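You operate a simulated robot arm through the tools that you are given. There is no shell and no other tool.

The job below is to be done with a simulated robot arm. You get a single attempt, and the scene is never put back.

TASK
Empty the buffer slide, push it in and brush the buffer's bed clean.
Fine: the disc goes on the black mat; use the blue brush and put it back. Set down upright: blue brush. What is to be rubbed or washed off counts as gone when no trace of it is left.
Where things are to end (x, y in the base frame): blue-edged disc within 0.06 m of [0.32, -0.07].

The check looks at the end state, three seconds after you hand in, the way a careful person would. Anything else that was tipped, shoved, dropped, spilled or broken makes it a failure.

THE ROBOT
A 6-joint arm with a two-finger parallel gripper, fixed in place. Base frame: the origin is at the foot of the arm, x ahead of it, y to its left, z up; the work surface is at about z = 0.006. Lengths are in m, angles in degrees, forces in N, time in s.
With the tool pointing down near the work surface it reaches from about 0.16 to 0.42 m from the base axis. Its first joint turns from -66.0 to 66.0 degrees. Payload 1.57 kg.
Tool frame: the origin (TCP) lies between the finger pads and is the grasp point; the fingertips stand 0.03 m ahead of it; z points along the fingers, y is the line along which they close. Largest opening 0.08 m; finger width 0.017, thickness 0.012; the body of the gripper, 0.04 by 0.082 m, starts 0.08 m behind the TCP.
Orientation is that of the tool frame in the base frame, as a unit quaternion [w, x, y, z]. With the fingers straight down and closing along the base's y, the tool's x points along the base's -x, its y along +y and its z along -z.

THE INTERFACE
- The arm moves only by the tool servo_tool. Its argument "series" is a list of rows, each a list of 7 numbers: the turn, a rotation vector about the base's x, y, z in degrees, then the shift along the base's x, y, z in m, then the finger opening in m, from 0 to 0.08. In form: [[rx, ry, rz, tx, ty, tz, hand], ...]. A call has 1 to 20 rows; each row shifts and turns the commanded pose from where the row before left it. Each row takes 0.2 s and may step no farther than 0.05 m and 8.6 degrees from the row before; otherwise, or with a gripper value out of range, the whole call is refused. A pose out of reach is approached as far as the arm can. The call stops where the force on the tool passes 70 N (or 10 N more than at its start, if that is more) or the arm is blocked; 0.2 s more then pass. Each finger travels about 0.153 m/s and halts on what it meets, pressing with about 41 N; the grip force reading is that of the motor and also rises with nothing between the fingers. The clock runs only during rows and for 0.2 s after the last one: add rows that do not move to give the fingers time. It gives the time, the measured TCP pose, the force on the tool (base axes), the opening and the grip force at its end, in the units of the frame above (readings bear some noise), with the torque about the TCP (base axes, N m) and any sound that the robot's microphone picked up, and new pictures: "show" is both (left out), scene, wrist or none.
- Cameras (640 x 400 px; columns grow to the right, rows downward): "scene" is fixed at [0.0658, -0.3423, 0.4255]; the picture's right is [0.67, -0.74, 0.00], its down [-0.42, -0.38, -0.83] and it looks along [0.61, 0.56, -0.56] (base axes); focal length 224 px, centre (320, 200). "wrist" rides on the gripper at [0.072, -0.007, -0.122] in the tool frame; the picture's right is [0.09, 1.00, 0.00], its down [-0.84, 0.08, -0.54] and it looks along [-0.54, 0.05, 0.84] (tool axes); focal length 238 px, centre (320, 200). There is no depth. A picture from a camera that has moved, and an enlarged one, comes with that camera's place and axes in the base frame and with its lens.
- close_up(camera, box): a new picture of the part [left, top, right, bottom] of that camera's present view, enlarged. No time passes.
- finish_job(): hands the job in; it is judged then, once.

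Places have to be worked out from the pictures, the camera data and where the tool is seen. Open the gripper and draw the arm clear of the work before you hand the job in, unless the task says otherwise.

The tools are called after ">>>" by a JSON object that holds its "method" and its "body". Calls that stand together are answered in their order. servo_tool: Moves the arm, as the interface text tells. Its arguments: {"type":"object","properties":{"series":{"type":"array","items":{"type":"array","items":{"type":"number"}}},"show":{"type":"string","enum":["both","scene","wrist","none"]}},"required":["series"]} The other tools are called the same way: close_up (camera, box) takes an enlarged picture of a part of a camera's view; finish_job () hands the job in.

At the start:

```text
time: 0.0
tool_pos: [0.1842, -0.1361, 0.2967]
tcp_rot: [0.001, -0.001, 1.0, 0.0]
contact_force: [0.2, -0.4, -0.6]
wrist_torque: [0.01, 0.01, -0.02]
grip_width: 0.0798
grasp_force: 0.1
```

scene: 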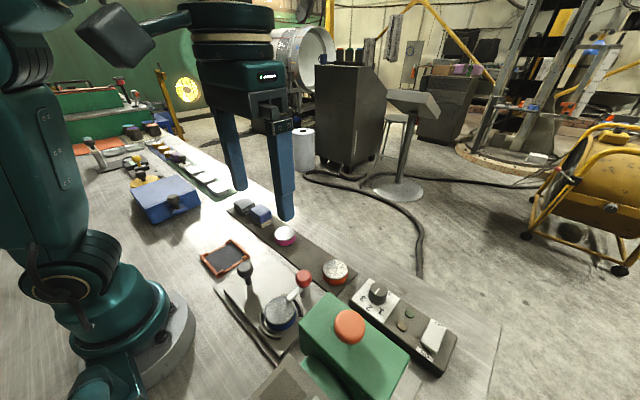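
wrist: 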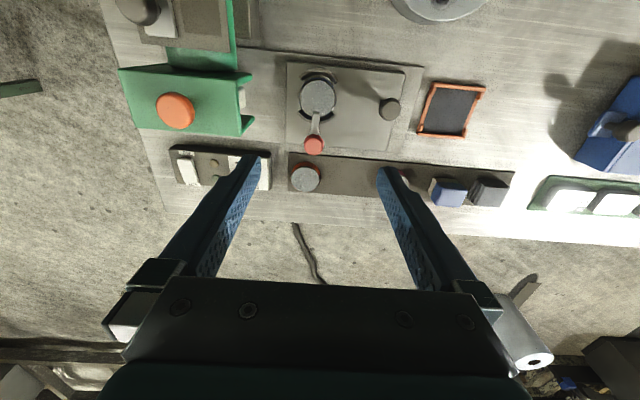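

I start by looking more closely at the scene before moving anything.

>>> {"method": "close_up", "body": {"camera": "scene", "box": [180, 180, 480, 400]}}

>>> {"method": "close_up", "body": {"camera": "scene", "box": [60, 80, 280, 240]}}

>>> {"method": "close_up", "body": {"camera": "wrist", "box": [100, 0, 420, 220]}}

>>> {"method": "close_up", "body": {"camera": "wrist", "box": [360, 0, 640, 240]}}

```text
1.82 times, centred on (330, 290) of scene
camera zoom: at [0.0658, -0.3423, 0.4255], right [0.67, -0.74, 0.0], down [-0.42, -0.38, -0.83], along [0.61, 0.56, -0.56], focal length 407 px, centre (302, 36)
```

zoom: 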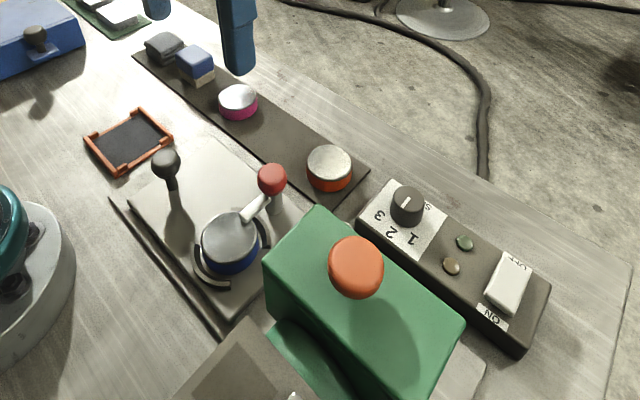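

```text
2.50 times, centred on (170, 160) of scene
camera zoom: at [0.0658, -0.3423, 0.4255], right [0.67, -0.74, 0.0], down [-0.42, -0.38, -0.83], along [0.61, 0.56, -0.56], focal length 560 px, centre (695, 300)
```

zoom: 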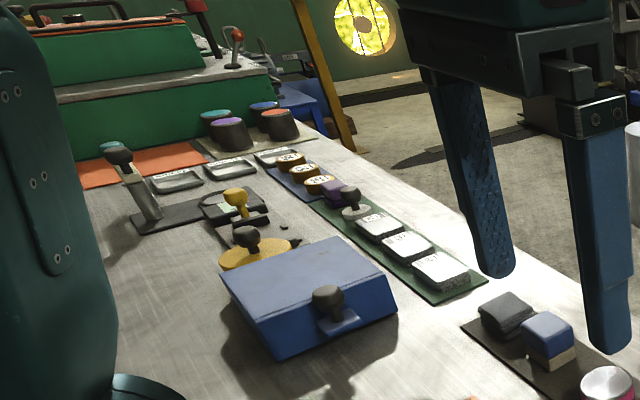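

```text
1.82 times, centred on (260, 110) of wrist
camera zoom: at [0.1126, -0.1412, 0.418], right [-0.09, 1.0, 0.0], down [0.84, 0.08, 0.54], along [0.54, 0.05, -0.84], focal length 433 px, centre (429, 364)
```

zoom: 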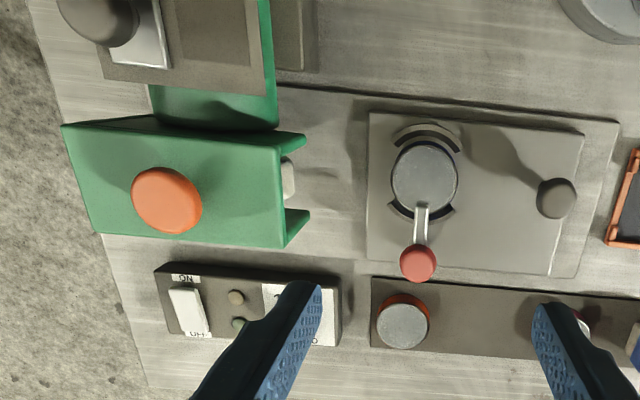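

```text
1.67 times, centred on (500, 120) of wrist
camera zoom: at [0.1126, -0.1412, 0.418], right [-0.09, 1.0, 0.0], down [0.84, 0.08, 0.54], along [0.54, 0.05, -0.84], focal length 397 px, centre (20, 333)
```

zoom: 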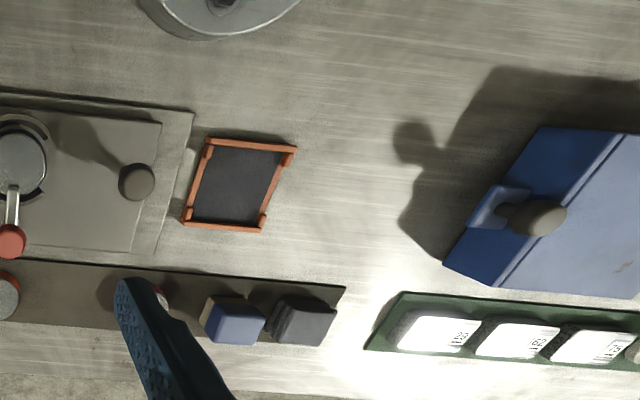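

I need detail of the slide, the clamp on the disc, the green hood and the brush; I zoom in further.

>>> {"method": "close_up", "body": {"camera": "scene", "box": [210, 230, 350, 360]}}

>>> {"method": "close_up", "body": {"camera": "wrist", "box": [270, 50, 430, 160]}}

>>> {"method": "close_up", "body": {"camera": "wrist", "box": [100, 0, 280, 140]}}

>>> {"method": "close_up", "body": {"camera": "scene", "box": [220, 300, 420, 400]}}

>>> {"method": "close_up", "body": {"camera": "scene", "box": [220, 190, 310, 250]}}

```text
3.08 times, centred on (280, 295) of scene
camera zoom: at [0.0658, -0.3423, 0.4255], right [0.67, -0.74, 0.0], down [-0.42, -0.38, -0.83], along [0.61, 0.56, -0.56], focal length 689 px, centre (443, -92)
```

zoom: 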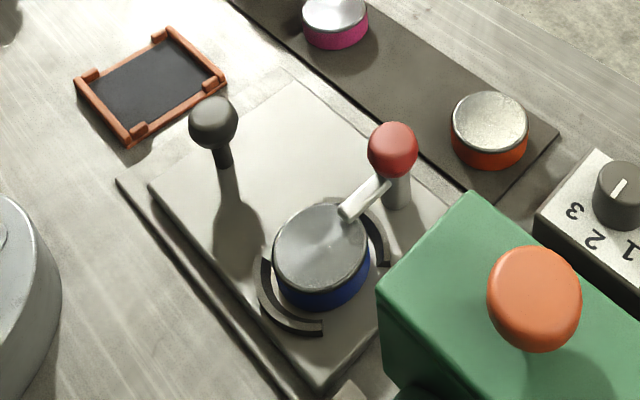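

```text
3.64 times, centred on (350, 105) of wrist
camera zoom: at [0.1126, -0.1412, 0.418], right [-0.09, 1.0, 0.0], down [0.84, 0.08, 0.54], along [0.54, 0.05, -0.84], focal length 867 px, centre (211, 546)
```

zoom: 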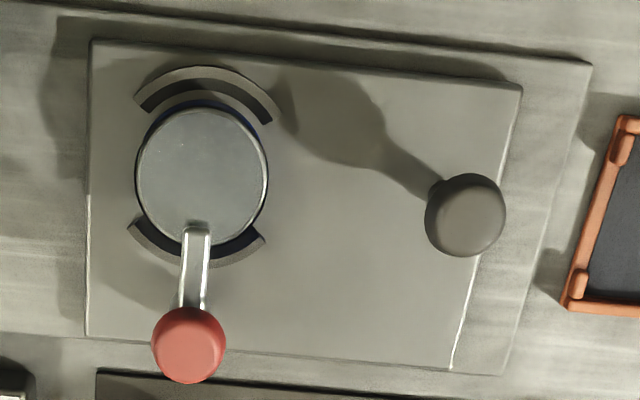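

```text
2.86 times, centred on (190, 70) of wrist
camera zoom: at [0.1126, -0.1412, 0.418], right [-0.09, 1.0, 0.0], down [0.84, 0.08, 0.54], along [0.54, 0.05, -0.84], focal length 681 px, centre (691, 571)
```

zoom: 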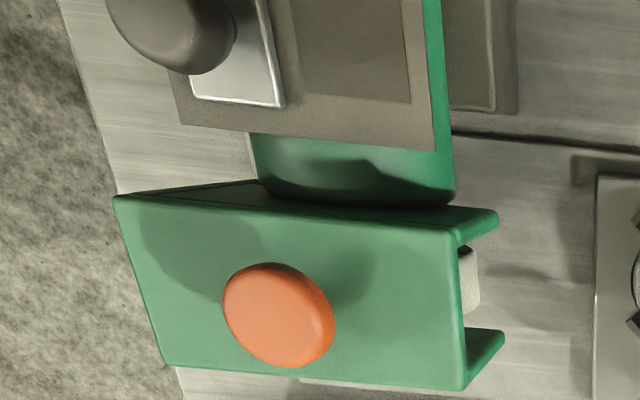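

```text
3.20 times, centred on (320, 350) of scene
camera zoom: at [0.0658, -0.3423, 0.4255], right [0.67, -0.74, 0.0], down [-0.42, -0.38, -0.83], along [0.61, 0.56, -0.56], focal length 717 px, centre (320, -280)
```

zoom: 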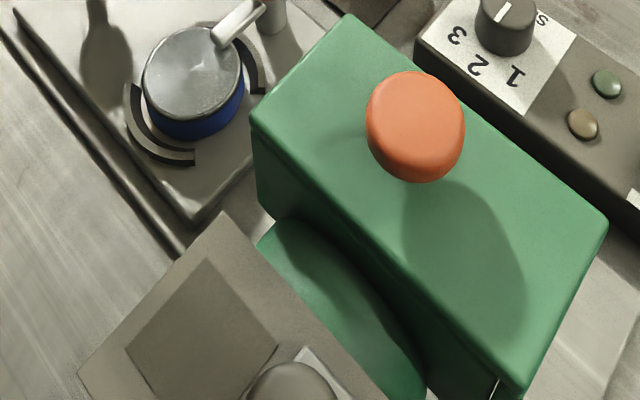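

```text
6.67 times, centred on (265, 220) of scene
camera zoom: at [0.0658, -0.3423, 0.4255], right [0.67, -0.74, 0.0], down [-0.42, -0.38, -0.83], along [0.61, 0.56, -0.56], focal length 1493 px, centre (687, 67)
```

zoom: 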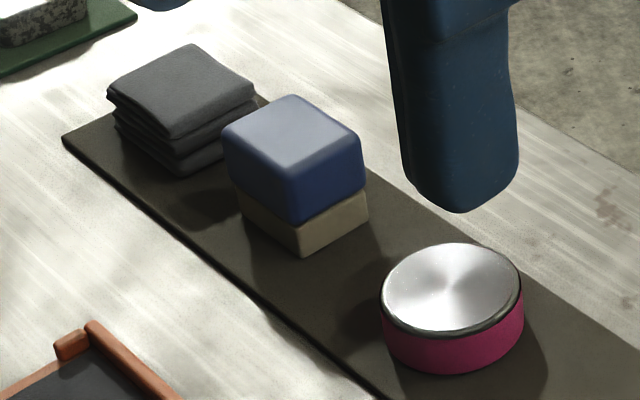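

The slide at about (0.26,-0.13) carries the blue disc under a swing arm with a red knob; the green hood with a slot lies on its -y side. I turn the wrist camera toward -y, staying high, to see into the hood's slot and the plate next to it.

>>> {"method": "servo_tool", "body": {"series": [[0, 0, -8.5, 0, 0.005, 0.005, 0.08], [0, 0, -8.5, 0, 0.005, 0.005, 0.08], [0, 0, -8.5, 0, 0.005, 0.005, 0.08], [0, 0, -8.5, 0, 0.005, 0.005, 0.08], [0, 0, -8.5, 0, 0.005, 0.0, 0.08], [0, 0, -8.5, 0, 0.005, 0.0, 0.08], [0, 0, -8.5, 0, 0.005, 0, 0.08], [0, 0, -8.5, 0, 0.005, 0, 0.08]]}}

```text
time: 1.8
tool_pos: [0.1836, -0.096, 0.3172]
tcp_rot: [0.002, 0.559, 0.829, 0.0]
contact_force: [0.9, 0.6, -0.9]
wrist_torque: [-0.02, -0.01, 0.02]
grip_width: 0.0801
grasp_force: 0.1
camera wrist: at [0.1506, -0.0295, 0.4378], right [0.89, 0.46, 0.0], down [0.38, -0.75, 0.54], along [0.25, -0.48, -0.84], focal length 238 px, centre (320, 200)
```

scene: 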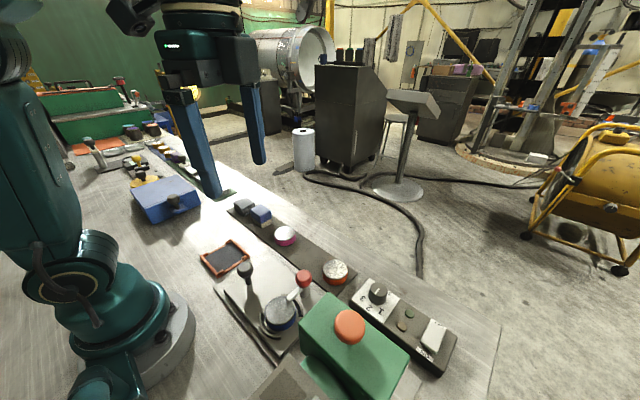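
wrist: 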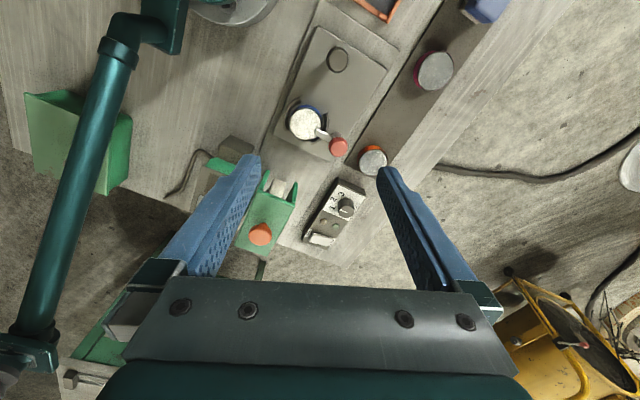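

The view now shows the hood from the slide's side; I zoom on it.

>>> {"method": "close_up", "body": {"camera": "wrist", "box": [160, 110, 320, 280]}}

>>> {"method": "close_up", "body": {"camera": "wrist", "box": [240, 0, 440, 180]}}

>>> {"method": "close_up", "body": {"camera": "wrist", "box": [0, 60, 200, 240]}}

```text
2.35 times, centred on (240, 195) of wrist
camera zoom: at [0.1506, -0.0295, 0.4378], right [0.89, 0.46, 0.0], down [0.38, -0.75, 0.54], along [0.25, -0.48, -0.84], focal length 561 px, centre (508, 212)
```

zoom: 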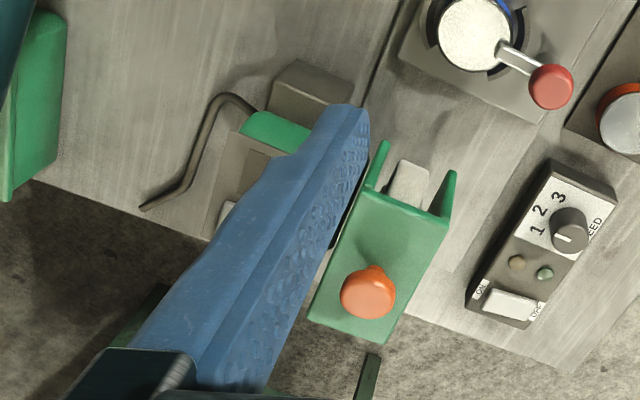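

```text
2.22 times, centred on (340, 90) of wrist
camera zoom: at [0.1506, -0.0295, 0.4378], right [0.89, 0.46, 0.0], down [0.38, -0.75, 0.54], along [0.25, -0.48, -0.84], focal length 530 px, centre (276, 444)
```

zoom: 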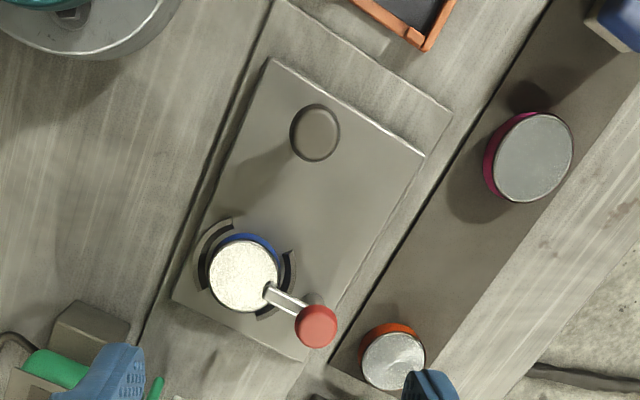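

```text
2.22 times, centred on (100, 150) of wrist
camera zoom: at [0.1506, -0.0295, 0.4378], right [0.89, 0.46, 0.0], down [0.38, -0.75, 0.54], along [0.25, -0.48, -0.84], focal length 530 px, centre (809, 311)
```

zoom: 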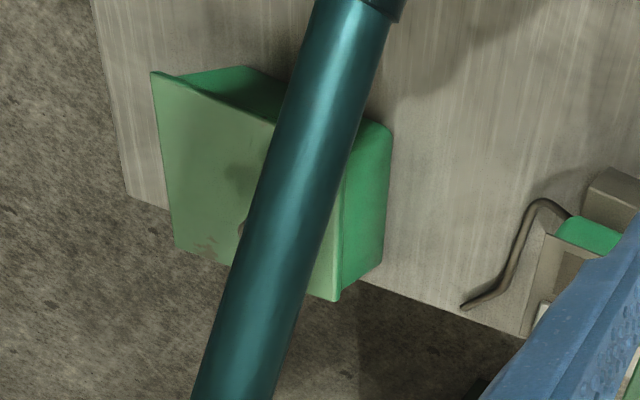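

Red knob ≈(0.243,-0.140,0.055), disc ≈(0.178,-0.138), black handle ≈(0.180,-0.032,0.055), hood at y≈-0.23…-0.31. I turn to look straight along -y and come lower to inspect clamp, bed and hood slot.

>>> {"method": "servo_tool", "body": {"series": [[0, 0, -8, 0, 0.01, -0.02, 0.08], [0, 0, -8, 0, 0.01, -0.03, 0.08], [0, 0, -4, 0, 0.01, -0.03, 0.08], [0, 0, 0, 0, 0.01, -0.03, 0.08], [0, 0, 0, 0, 0.01, 0, 0.08]]}}

```text
time: 3.0
tool_pos: [0.184, -0.0456, 0.207]
tcp_rot: [0.002, 0.694, 0.72, 0.0]
contact_force: [0.3, -0.3, 0.5]
wrist_torque: [-0.03, -0.05, 0.01]
grip_width: 0.0801
grasp_force: 0.1
camera wrist: at [0.1752, 0.028, 0.3283], right [0.99, 0.13, 0.0], down [0.11, -0.83, 0.54], along [0.07, -0.54, -0.84], focal length 238 px, centre (320, 200)
```

scene: 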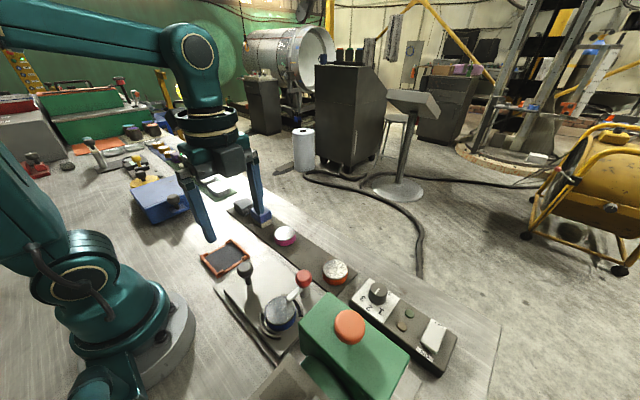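
wrist: 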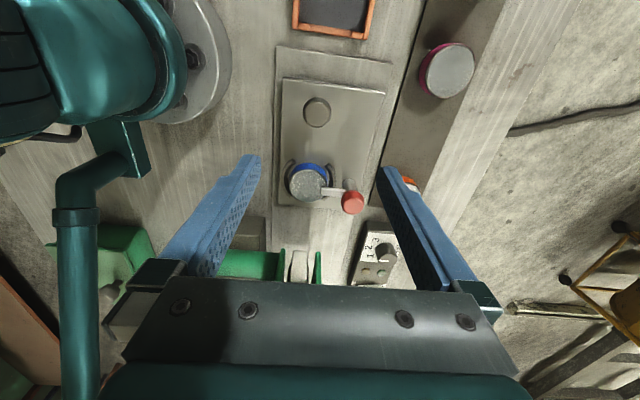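

>>> {"method": "close_up", "body": {"camera": "wrist", "box": [250, 140, 400, 285]}}

>>> {"method": "close_up", "body": {"camera": "wrist", "box": [270, 60, 400, 160]}}

```text
2.76 times, centred on (325, 212) of wrist
camera zoom: at [0.1752, 0.028, 0.3283], right [0.99, 0.13, 0.0], down [0.11, -0.83, 0.54], along [0.07, -0.54, -0.84], focal length 658 px, centre (306, 166)
```

zoom: 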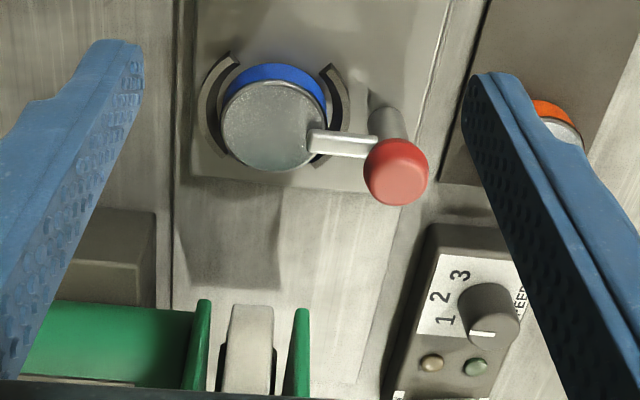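

```text
4.00 times, centred on (335, 110) of wrist
camera zoom: at [0.1752, 0.028, 0.3283], right [0.99, 0.13, 0.0], down [0.11, -0.83, 0.54], along [0.07, -0.54, -0.84], focal length 953 px, centre (260, 560)
```

zoom: 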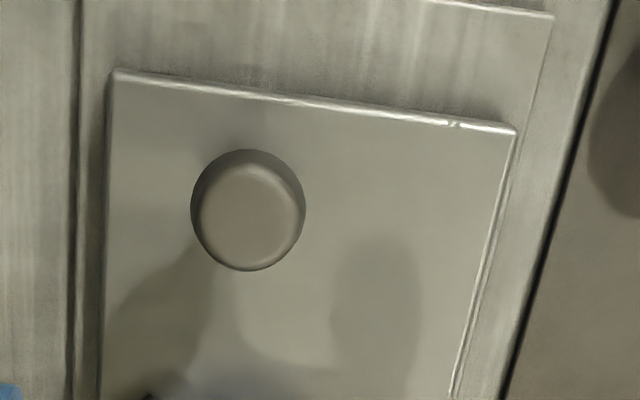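

The swing arm sits on the post under the red knob and reaches over the disc in -x, so twisting the knob about the vertical should swing it off. I turn back to the default orientation and hover above the red knob to check alignment.

>>> {"method": "servo_tool", "body": {"series": [[0, 0, 8, 0.0053, -0.0085, -0.0034, 0.08], [0, 0, 8, 0.0053, -0.0085, -0.0034, 0.08], [0, 0, 8, 0.0053, -0.0085, -0.0034, 0.08], [0, 0, 8, 0.0053, -0.0085, -0.0034, 0.08], [0, 0, 8, 0.0053, -0.0085, -0.0034, 0.08], [0, 0, 8, 0.0053, -0.0085, -0.0034, 0.08], [0, 0, 8, 0.0053, -0.0085, -0.0034, 0.08], [0, 0, 8, 0.0053, -0.0085, -0.0034, 0.08], [0, 0, 8, 0.0053, -0.0085, -0.0034, 0.08], [0, 0, 8, 0.0053, -0.0085, -0.0034, 0.08], [0, 0, 8, 0.0053, -0.0085, -0.0034, 0.08], [0, 0, 0, 0, 0, 0, 0.08]]}}

```text
time: 5.6
tool_pos: [0.2425, -0.1393, 0.1701]
tcp_rot: [0.002, -0.001, 1.0, 0.0]
contact_force: [0.2, -0.2, 0.0]
wrist_torque: [0.02, -0.02, 0.0]
grip_width: 0.0798
grasp_force: 0.0
camera wrist: at [0.1705, -0.1455, 0.2909], right [-0.1, 1.0, 0.0], down [0.84, 0.08, 0.54], along [0.54, 0.05, -0.84], focal length 238 px, centre (320, 200)
```

scene: 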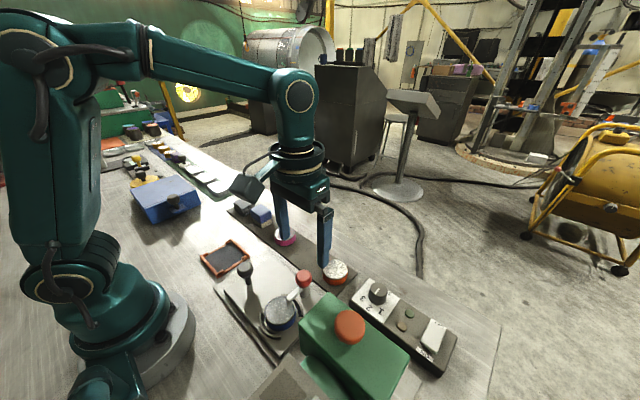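
wrist: 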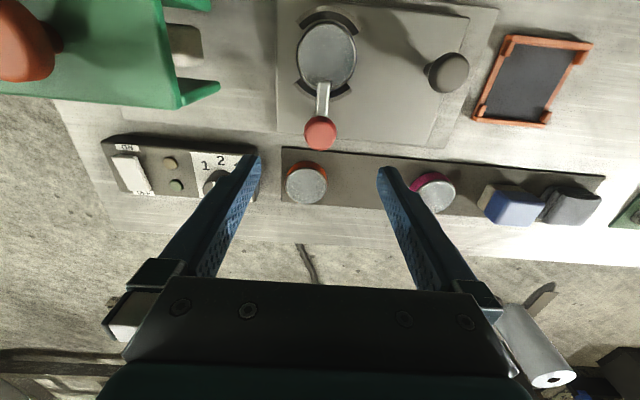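

The red knob appears right below the TCP. I zoom to verify and see the lever's structure before descending.

>>> {"method": "close_up", "body": {"camera": "wrist", "box": [270, 0, 400, 160]}}

>>> {"method": "close_up", "body": {"camera": "wrist", "box": [0, 0, 270, 200]}}

>>> {"method": "close_up", "body": {"camera": "scene", "box": [250, 250, 350, 340]}}

```text
2.50 times, centred on (335, 80) of wrist
camera zoom: at [0.1705, -0.1455, 0.2909], right [-0.1, 1.0, 0.0], down [0.84, 0.08, 0.54], along [0.54, 0.05, -0.84], focal length 596 px, centre (282, 500)
```

zoom: 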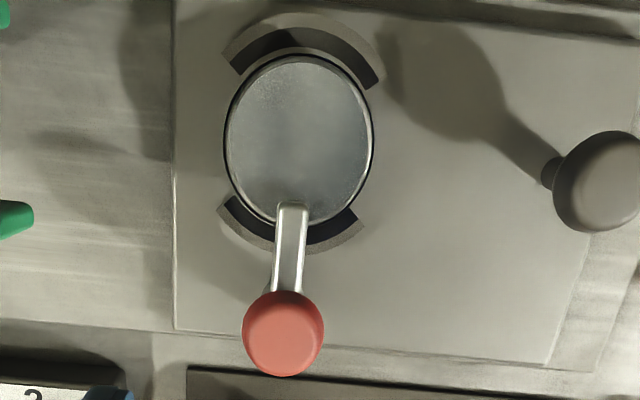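

```text
2.00 times, centred on (135, 100) of wrist
camera zoom: at [0.1705, -0.1455, 0.2909], right [-0.1, 1.0, 0.0], down [0.84, 0.08, 0.54], along [0.54, 0.05, -0.84], focal length 477 px, centre (690, 400)
```

zoom: 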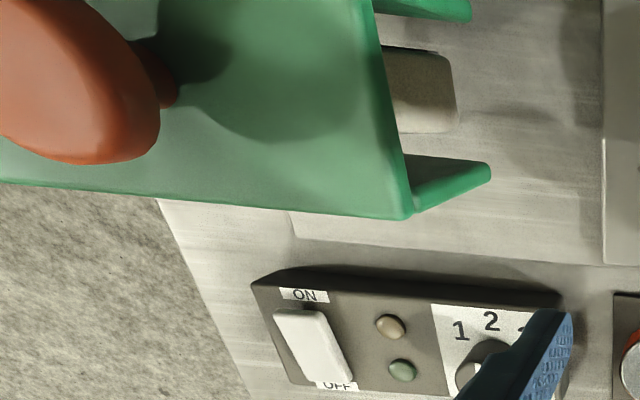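

```text
4.44 times, centred on (300, 295) of scene
camera zoom: at [0.0658, -0.3423, 0.4255], right [0.67, -0.74, 0.0], down [-0.42, -0.38, -0.83], along [0.61, 0.56, -0.56], focal length 995 px, centre (409, -222)
```

zoom: 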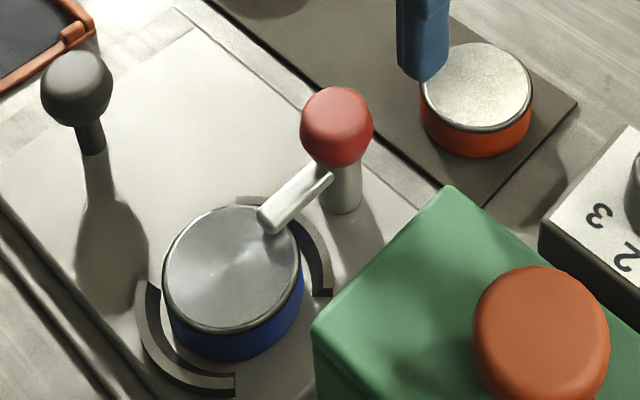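

Aligned over the red knob. I descend to TCP z≈0.058 around the knob (tips at ≈0.028, above the slide).

>>> {"method": "servo_tool", "body": {"series": [[0, 0, 0, 0, 0, -0.03, 0.07], [0, 0, 0, 0, 0, -0.03, 0.07], [0, 0, 0, 0, 0, -0.03, 0.07], [0, 0, 0, 0, 0, -0.022, 0.07], [0, 0, 0, 0, 0, 0, 0.07]]}}

```text
time: 6.8
tool_pos: [0.2427, -0.1379, 0.055]
tcp_rot: [0.002, -0.001, 1.0, 0.0]
contact_force: [0.6, 0.3, 0.5]
wrist_torque: [0.03, 0.0, 0.0]
grip_width: 0.07
grasp_force: 0.0
camera wrist: at [0.171, -0.1447, 0.1768], right [-0.09, 1.0, 0.0], down [0.84, 0.08, 0.54], along [0.54, 0.05, -0.84], focal length 238 px, centre (320, 200)
```

scene: 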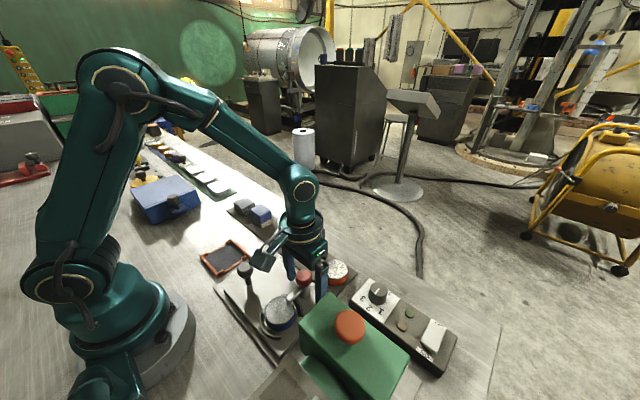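
wrist: 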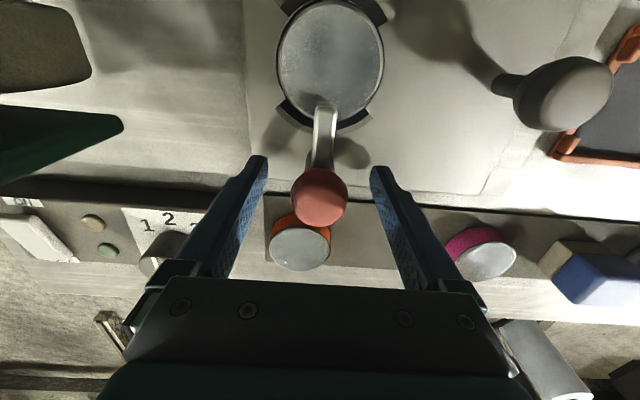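

Knob is centred between the fingers. I close on it.

>>> {"method": "servo_tool", "body": {"series": [[0, 0, 0, 0, 0, 0, 0.04], [0, 0, 0, 0, 0, 0, 0.025], [0, 0, 0, 0, 0, 0, 0.025], [0, 0, 0, 0, 0, 0, 0.025]]}}

```text
time: 7.8
tool_pos: [0.2435, -0.14, 0.0562]
tcp_rot: [0.001, -0.001, 1.0, 0.0]
contact_force: [-0.1, -18.4, -13.0]
wrist_torque: [0.45, -0.14, 0.04]
grip_width: 0.0318
grasp_force: 39.8
camera wrist: at [0.171, -0.1452, 0.177], right [-0.09, 1.0, 0.0], down [0.84, 0.08, 0.54], along [0.54, 0.05, -0.84], focal length 238 px, centre (320, 200)
```

scene: 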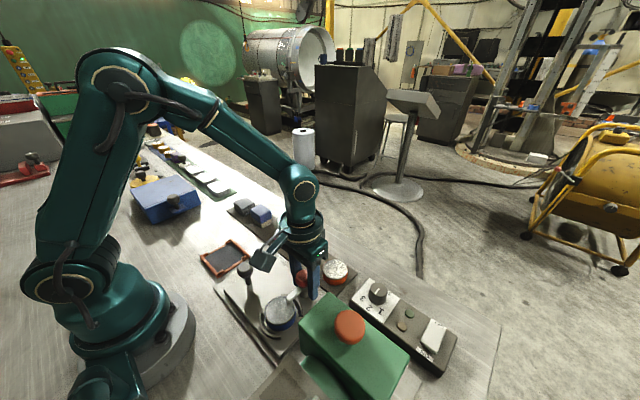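
wrist: 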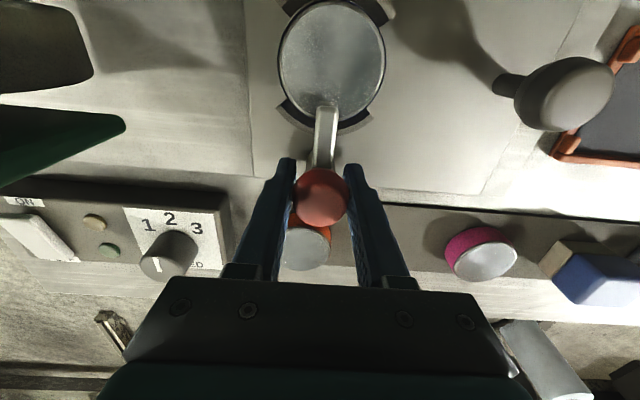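

Gripped (0.0318 wide) with a slight sideways load; I ease 1 mm in -y/-z and try a twist toward +y (rz negative), watching the torque.

>>> {"method": "servo_tool", "body": {"series": [[0, 0, 0, 0, -0.001, -0.001, 0.025], [0, 0, -5, 0, 0, 0, 0.025], [0, 0, -5, 0, 0, 0, 0.025], [0, 0, -5, 0, 0, 0, 0.025]]}}

```text
time: 8.8
tool_pos: [0.2426, -0.1399, 0.0566]
tcp_rot: [0.002, 0.131, 0.991, -0.001]
contact_force: [15.7, -4.9, -24.6]
wrist_torque: [-0.25, 0.34, -0.04]
grip_width: 0.0318
grasp_force: 40.5
camera wrist: at [0.1712, -0.127, 0.1769], right [0.17, 0.99, 0.0], down [0.83, -0.14, 0.55], along [0.54, -0.09, -0.84], focal length 238 px, centre (320, 200)
```

scene: 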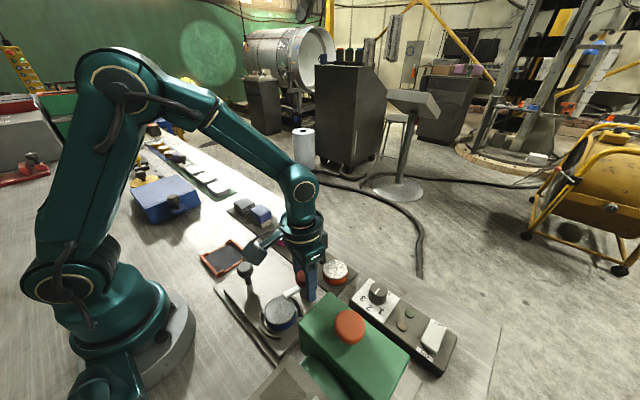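
wrist: 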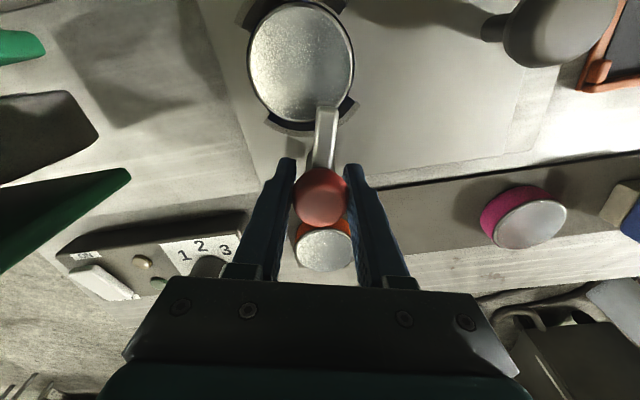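

The arm swings with the knob without resistance. I raise 1 mm back and continue the twist to about -90°.

>>> {"method": "servo_tool", "body": {"series": [[0, 0, -6, 0, 0, 0.001, 0.025], [0, 0, -8, 0, 0, 0, 0.025], [0, 0, -8, 0, 0, 0, 0.025], [0, 0, -8, 0, 0, 0, 0.025], [0, 0, -8, 0, 0, 0, 0.025], [0, 0, -8, 0, 0, 0, 0.025]]}}

```text
time: 10.2
tool_pos: [0.2406, -0.1423, 0.0571]
tcp_rot: [0.0, 0.507, 0.862, -0.002]
contact_force: [-18.2, -30.4, -2.2]
wrist_torque: [0.28, -0.67, 0.03]
grip_width: 0.0318
grasp_force: 40.6
camera wrist: at [0.2005, -0.0798, 0.179], right [0.83, 0.56, 0.0], down [0.48, -0.69, 0.54], along [0.3, -0.45, -0.84], focal length 238 px, centre (320, 200)
```

scene: 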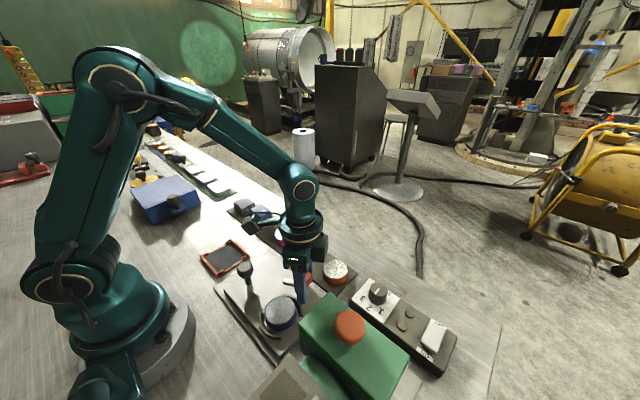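
wrist: 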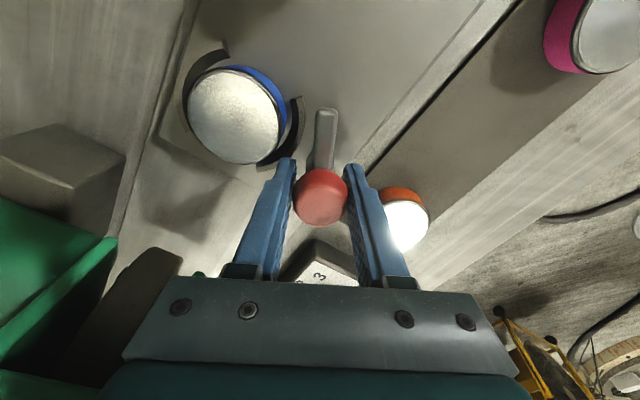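

The swing arm is clear of the disc (~61° turned); lateral load shows the post axis is ~2 mm toward -x,-y of my command, so I shift there and complete the swing a bit more.

>>> {"method": "servo_tool", "body": {"series": [[0, 0, 0, -0.0015, -0.0017, 0, 0.025], [0, 0, -8, 0, 0, 0, 0.025], [0, 0, -8, 0, 0, 0, 0.025], [0, 0, -6, 0, 0, 0, 0.025]], "show": "wrist"}}

```text
time: 11.2
tool_pos: [0.2402, -0.1425, 0.058]
tcp_rot: [-0.002, 0.662, 0.749, -0.001]
contact_force: [-25.4, -5.2, 30.5]
wrist_torque: [0.17, -0.37, 0.06]
grip_width: 0.0317
grasp_force: 40.5
camera wrist: at [0.2255, -0.0693, 0.1787], right [0.98, 0.21, 0.0], down [0.18, -0.82, 0.54], along [0.11, -0.53, -0.84], focal length 238 px, centre (320, 200)
```

wrist: 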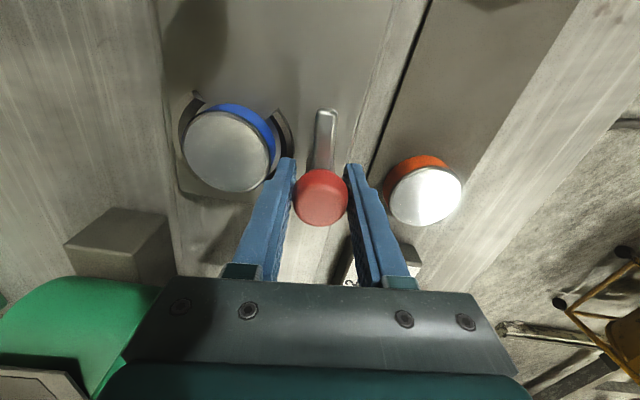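

The arm now points along +y, clear of the disc. I open only slightly (the -x finger is near the disc's nest), then lift straight up.

>>> {"method": "servo_tool", "body": {"series": [[0, 0, 0, 0, 0, 0, 0.038], [0, 0, 0, 0, 0, 0, 0.038], [0, 0, 0, 0, 0, 0.03, 0.038], [0, 0, 0, 0, 0, 0.04, 0.04], [0, 0, 0, 0, 0, 0.04, 0.06], [0, 0, 0, 0, 0, 0, 0.08]]}}

```text
time: 12.6
tool_pos: [0.2413, -0.14, 0.1694]
tcp_rot: [0.001, 0.662, 0.75, 0.0]
contact_force: [-0.2, 0.4, -1.0]
wrist_torque: [-0.01, 0.0, -0.01]
grip_width: 0.0799
grasp_force: 0.0
camera wrist: at [0.2248, -0.068, 0.2902], right [0.98, 0.21, 0.0], down [0.18, -0.82, 0.54], along [0.12, -0.53, -0.84], focal length 238 px, centre (320, 200)
```

scene: 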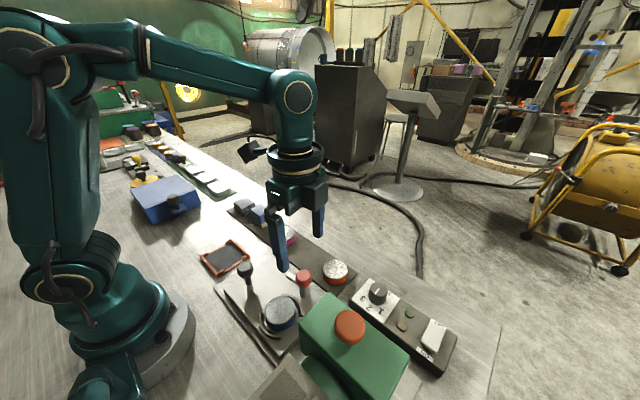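
wrist: 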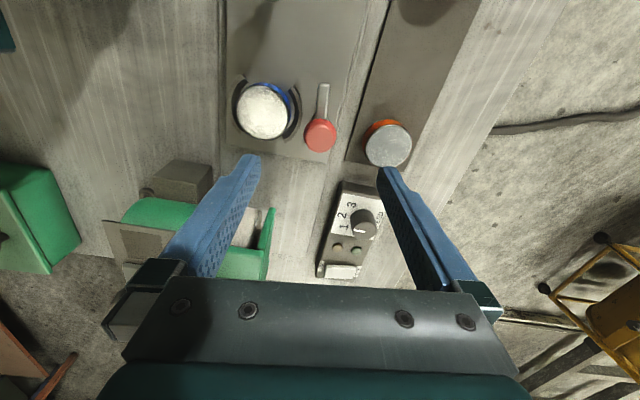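

The clamp is open. I turn back to the default orientation and hover above the disc at about (0.178,-0.137).

>>> {"method": "servo_tool", "body": {"series": [[0, 0, 8.29, -0.0063, 0.0002, 0, 0.08], [0, 0, 8.29, -0.0063, 0.0002, 0, 0.08], [0, 0, 8.29, -0.0063, 0.0002, 0, 0.08], [0, 0, 8.29, -0.0063, 0.0002, 0, 0.08], [0, 0, 8.29, -0.0063, 0.0002, 0, 0.08], [0, 0, 8.29, -0.0063, 0.0002, 0, 0.08], [0, 0, 8.29, -0.0063, 0.0002, 0, 0.08], [0, 0, 8.29, -0.0063, 0.0002, 0, 0.08], [0, 0, 8.29, -0.0063, 0.0002, 0, 0.08], [0, 0, 8.29, -0.0063, 0.0002, 0, 0.08], [0, 0, 0, 0, 0, 0, 0.08]]}}

```text
time: 15.0
tool_pos: [0.1778, -0.1406, 0.1669]
tcp_rot: [0.001, 0.0, 1.0, 0.0]
contact_force: [0.4, -0.1, 0.2]
wrist_torque: [-0.01, -0.03, 0.02]
grip_width: 0.0799
grasp_force: 0.0
camera wrist: at [0.1061, -0.146, 0.2883], right [-0.09, 1.0, 0.0], down [0.84, 0.08, 0.54], along [0.54, 0.05, -0.84], focal length 238 px, centre (320, 200)
```

scene: 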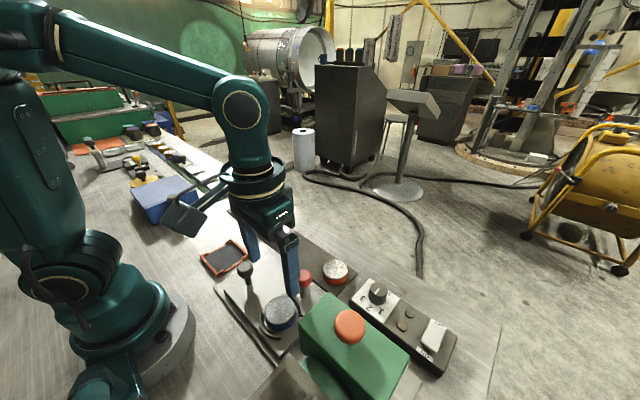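
wrist: 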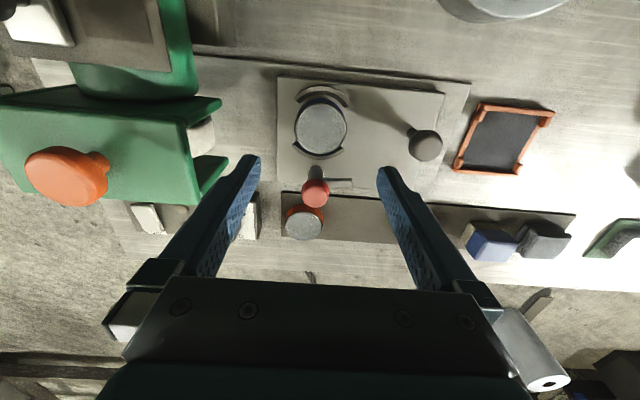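

>>> {"method": "close_up", "body": {"camera": "wrist", "box": [260, 70, 400, 210]}}

>>> {"method": "close_up", "body": {"camera": "scene", "box": [240, 250, 340, 350]}}

```text
2.86 times, centred on (330, 140) of wrist
camera zoom: at [0.1061, -0.146, 0.2883], right [-0.09, 1.0, 0.0], down [0.84, 0.08, 0.54], along [0.54, 0.05, -0.84], focal length 681 px, centre (291, 371)
```

zoom: 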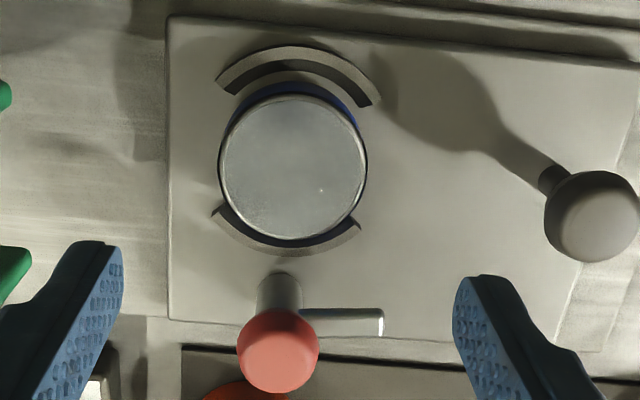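

```text
4.00 times, centred on (290, 300) of scene
camera zoom: at [0.0658, -0.3423, 0.4255], right [0.67, -0.74, 0.0], down [-0.42, -0.38, -0.83], along [0.61, 0.56, -0.56], focal length 896 px, centre (440, -200)
```

zoom: 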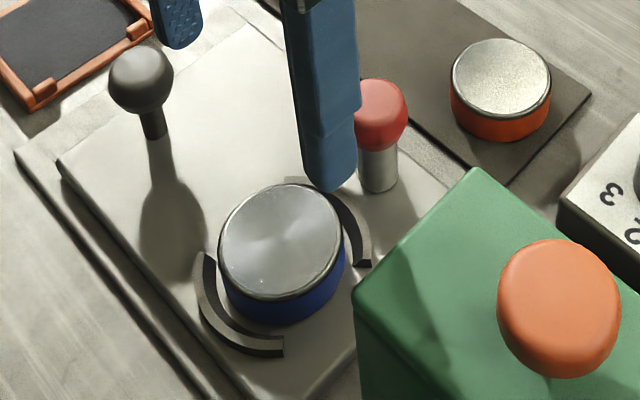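

Disc is centred below the open fingers, finger gaps (±y) are free of the nest arcs. I descend to TCP z≈0.05.

>>> {"method": "servo_tool", "body": {"series": [[0, 0, 0, 0, 0.001, -0.03, 0.08], [0, 0, 0, 0, 0, -0.03, 0.08], [0, 0, 0, 0, 0, -0.03, 0.08], [0, 0, 0, 0, 0, -0.02, 0.08], [0, 0, 0, 0, 0, -0.007, 0.08], [0, 0, 0, 0, 0, 0, 0.08]]}}

>>> {"method": "close_up", "body": {"camera": "scene", "box": [230, 230, 340, 350]}}

```text
time: 16.4
tool_pos: [0.1801, -0.1407, 0.0494]
tcp_rot: [0.001, 0.001, 1.0, 0.001]
contact_force: [-0.9, 0.1, -0.7]
wrist_torque: [-0.04, -0.03, 0.0]
grip_width: 0.0797
grasp_force: 0.0
camera wrist: at [0.1075, -0.1453, 0.1702], right [-0.09, 1.0, 0.0], down [0.84, 0.08, 0.54], along [0.54, 0.05, -0.84], focal length 238 px, centre (320, 200)
```

scene: 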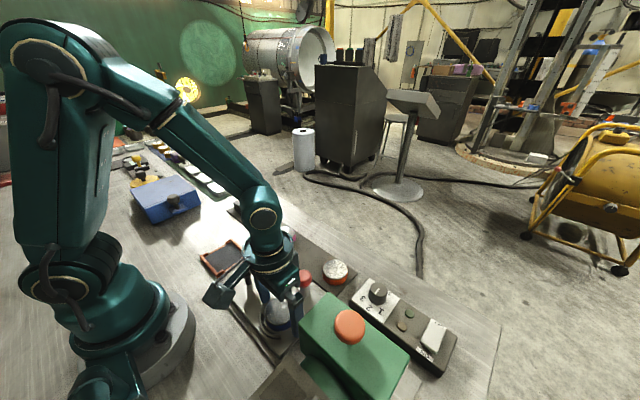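
wrist: 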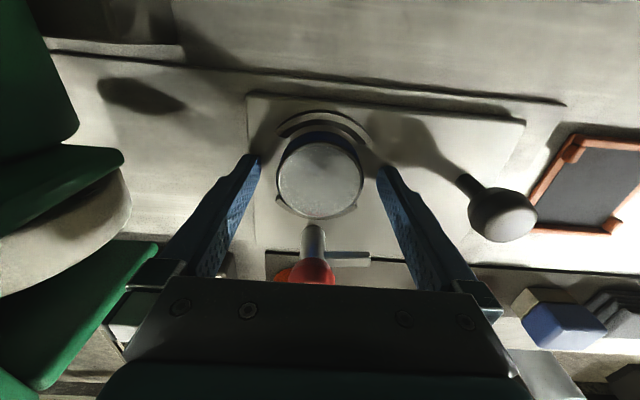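

```text
3.33 times, centred on (285, 290) of scene
camera zoom: at [0.0658, -0.3423, 0.4255], right [0.67, -0.74, 0.0], down [-0.42, -0.38, -0.83], along [0.61, 0.56, -0.56], focal length 747 px, centre (437, -100)
```

zoom: 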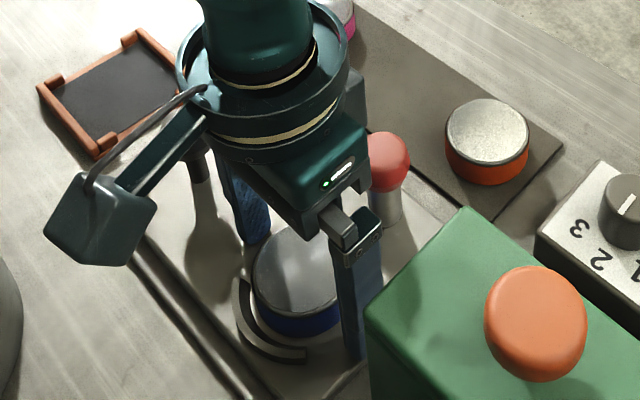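

Fingers straddle the disc, tips ~12 mm below its top. I close on it.

>>> {"method": "servo_tool", "body": {"series": [[0, 0, 0, 0, 0, 0, 0.06], [0, 0, 0, 0, 0, 0, 0.045], [0, 0, 0, 0, 0, 0, 0.042], [0, 0, 0, 0, 0, 0, 0.042]]}}

```text
time: 17.4
tool_pos: [0.1794, -0.1399, 0.0498]
tcp_rot: [0.001, -0.001, 1.0, 0.001]
contact_force: [-0.4, 0.5, -0.5]
wrist_torque: [0.0, 0.01, -0.02]
grip_width: 0.053
grasp_force: 41.2
camera wrist: at [0.1076, -0.1453, 0.1705], right [-0.09, 1.0, 0.0], down [0.84, 0.08, 0.54], along [0.54, 0.05, -0.84], focal length 238 px, centre (320, 200)
```

scene: 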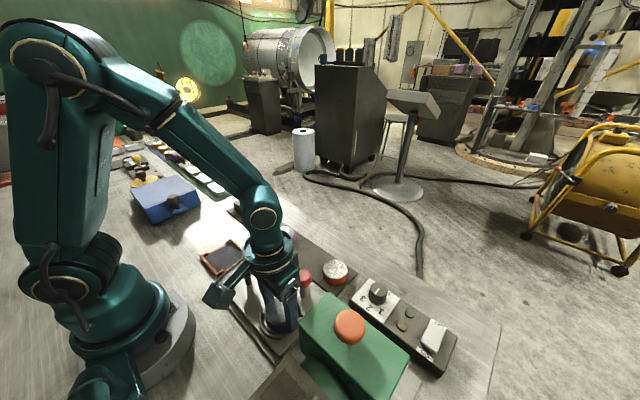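
wrist: 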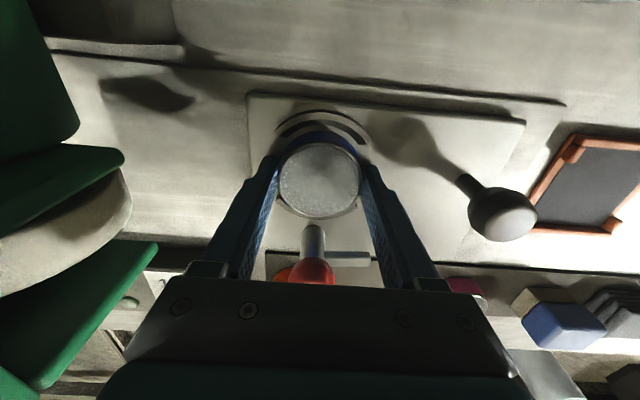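

Disc held (0.053 m). I lift straight up out of the nest, then carry it high over to above (0.32,-0.068).

>>> {"method": "servo_tool", "body": {"series": [[0, 0, 0, 0, 0, 0.015, 0.042], [0, 0, 0, 0, 0, 0.035, 0.042], [0, 0, 0, 0, 0, 0.035, 0.042], [0, 0, 0, 0, 0, 0.025, 0.042], [0, 0, 0, 0.028, 0.0144, 0, 0.042], [0, 0, 0, 0.028, 0.0144, 0, 0.042], [0, 0, 0, 0.028, 0.0144, 0, 0.042], [0, 0, 0, 0.028, 0.0144, 0, 0.042], [0, 0, 0, 0.028, 0.0144, 0, 0.042], [0, 0, 0, 0, 0, 0, 0.042]]}}

```text
time: 19.6
tool_pos: [0.3179, -0.0661, 0.163]
tcp_rot: [0.001, 0.0, 1.0, 0.0]
contact_force: [0.1, 0.7, -3.8]
wrist_torque: [-0.02, -0.01, 0.02]
grip_width: 0.0531
grasp_force: 41.4
camera wrist: at [0.2453, -0.0703, 0.2841], right [-0.09, 1.0, 0.0], down [0.84, 0.08, 0.54], along [0.54, 0.05, -0.84], focal length 238 px, centre (320, 200)
```

scene: 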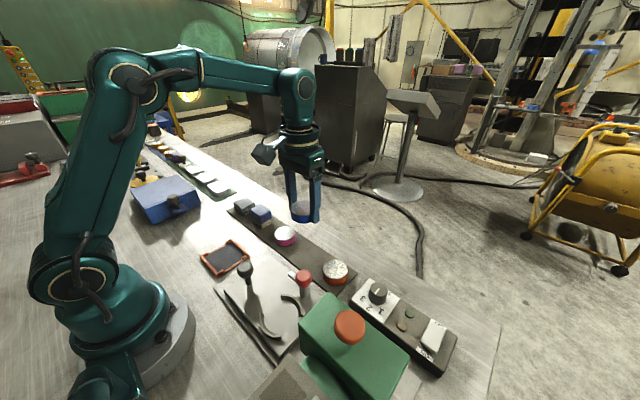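
wrist: 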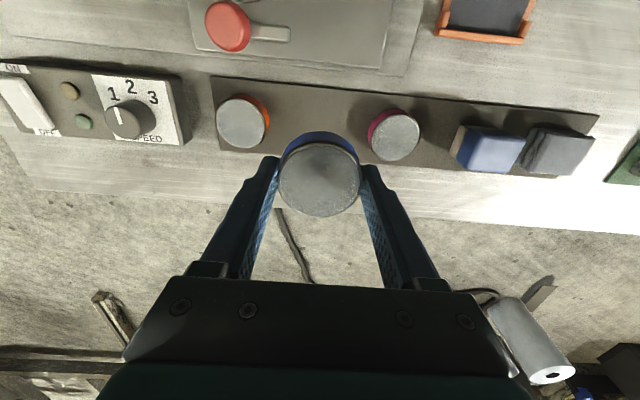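

Disc is held above the free gap on the black mat, centred between the orange and pink discs. I lower toward the mat, stopping a little above.

>>> {"method": "servo_tool", "body": {"series": [[0, 0, 0, 0, 0, -0.03, 0.042], [0, 0, 0, 0, 0, -0.03, 0.042], [0, 0, 0, 0, 0, -0.03, 0.042], [0, 0, 0, 0, 0, -0.014, 0.042], [0, 0, 0, 0, 0, -0.003, 0.042], [0, 0, 0, 0, 0, 0, 0.042]]}}

>>> {"method": "close_up", "body": {"camera": "scene", "box": [260, 210, 370, 300]}}

```text
time: 21.0
tool_pos: [0.3197, -0.0666, 0.0524]
tcp_rot: [0.001, -0.001, 1.0, 0.001]
contact_force: [0.2, 0.0, -2.8]
wrist_torque: [0.0, -0.04, 0.01]
grip_width: 0.053
grasp_force: 41.3
camera wrist: at [0.248, -0.072, 0.1747], right [-0.09, 1.0, 0.0], down [0.84, 0.08, 0.54], along [0.54, 0.05, -0.84], focal length 238 px, centre (320, 200)
```

scene: 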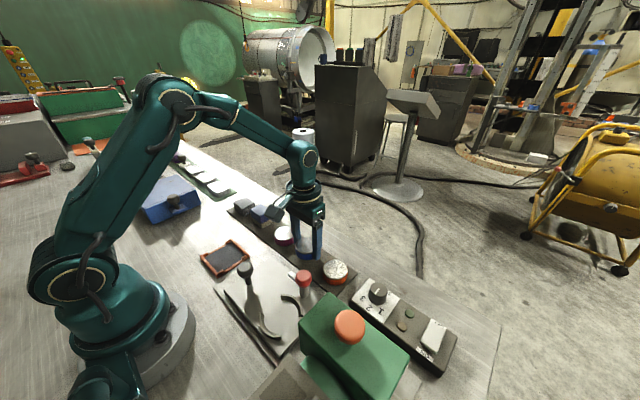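
wrist: 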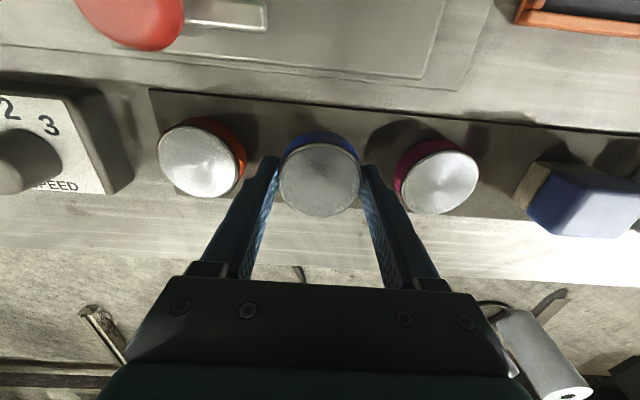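

```text
4.44 times, centred on (315, 255) of scene
camera zoom: at [0.0658, -0.3423, 0.4255], right [0.67, -0.74, 0.0], down [-0.42, -0.38, -0.83], along [0.61, 0.56, -0.56], focal length 995 px, centre (342, -44)
```

zoom: 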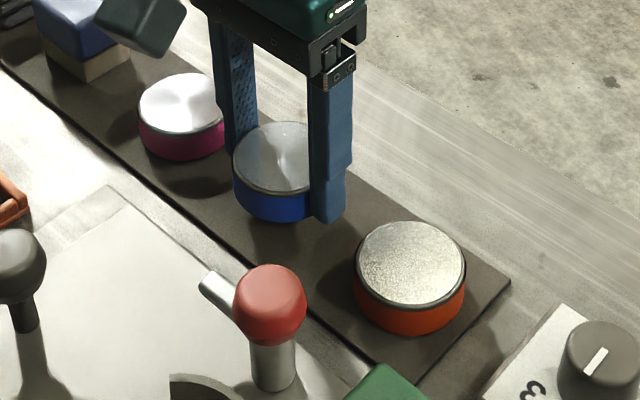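

Clear of neighbours. I lower in small steps, watching the vertical force.

>>> {"method": "servo_tool", "body": {"series": [[0, 0, 0, 0, 0, -0.002, 0.042], [0, 0, 0, 0, 0, -0.002, 0.042]], "show": "none"}}

```text
time: 21.6
tool_pos: [0.3197, -0.0678, 0.0492]
tcp_rot: [0.002, 0.0, 1.0, 0.0]
contact_force: [-0.5, 0.8, -4.2]
wrist_torque: [0.0, 0.0, -0.03]
grip_width: 0.0529
grasp_force: 40.8
```

>>> {"method": "servo_tool", "body": {"series": [[0, 0, 0, 0, 0, -0.002, 0.042], [0, 0, 0, 0, 0, -0.001, 0.042]], "show": "none"}}

```text
time: 22.2
tool_pos: [0.3189, -0.0666, 0.0463]
tcp_rot: [0.0, 0.0, 1.0, 0.0]
contact_force: [0.2, 0.0, -3.5]
wrist_torque: [0.04, -0.05, 0.05]
grip_width: 0.0532
grasp_force: 41.1
```

Still no contact (only the disc's weight); I go on down by millimetres.

>>> {"method": "servo_tool", "body": {"series": [[0, 0, 0, 0, 0, -0.0015, 0.042], [0, 0, 0, 0, 0, -0.0015, 0.042]], "show": "none"}}

```text
time: 22.8
tool_pos: [0.3192, -0.067, 0.0427]
tcp_rot: [0.001, 0.0, 1.0, 0.0]
contact_force: [0.4, 0.6, -4.2]
wrist_torque: [0.0, -0.06, -0.02]
grip_width: 0.0527
grasp_force: 41.5
```

>>> {"method": "servo_tool", "body": {"series": [[0, 0, 0, 0, 0, -0.001, 0.042], [0, 0, 0, 0, 0, -0.001, 0.042]], "show": "none"}}

>>> {"method": "close_up", "body": {"camera": "scene", "box": [280, 230, 350, 290]}}

```text
time: 23.4
tool_pos: [0.3177, -0.0678, 0.0421]
tcp_rot: [0.001, 0.0, 1.0, 0.0]
contact_force: [-0.7, 0.3, -4.7]
wrist_torque: [0.02, 0.02, 0.0]
grip_width: 0.0527
grasp_force: 41.3
```

```text
6.67 times, centred on (315, 260) of scene
camera zoom: at [0.0658, -0.3423, 0.4255], right [0.67, -0.74, 0.0], down [-0.42, -0.38, -0.83], along [0.61, 0.56, -0.56], focal length 1493 px, centre (353, -200)
```

zoom: 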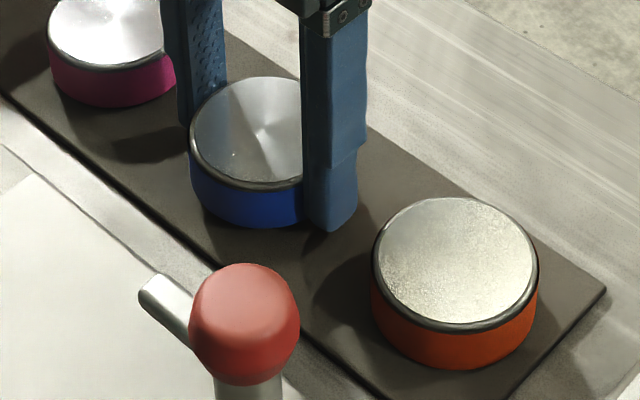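

>>> {"method": "servo_tool", "body": {"series": [[0, 0, 0, 0, 0, -0.001, 0.042], [0, 0, 0, 0, 0, 0, 0.042]], "show": "none"}}

```text
time: 24.0
tool_pos: [0.3179, -0.0673, 0.0391]
tcp_rot: [0.001, 0.001, 1.0, 0.0]
contact_force: [-0.6, 0.5, -4.6]
wrist_torque: [0.01, 0.01, -0.01]
grip_width: 0.053
grasp_force: 41.2
```

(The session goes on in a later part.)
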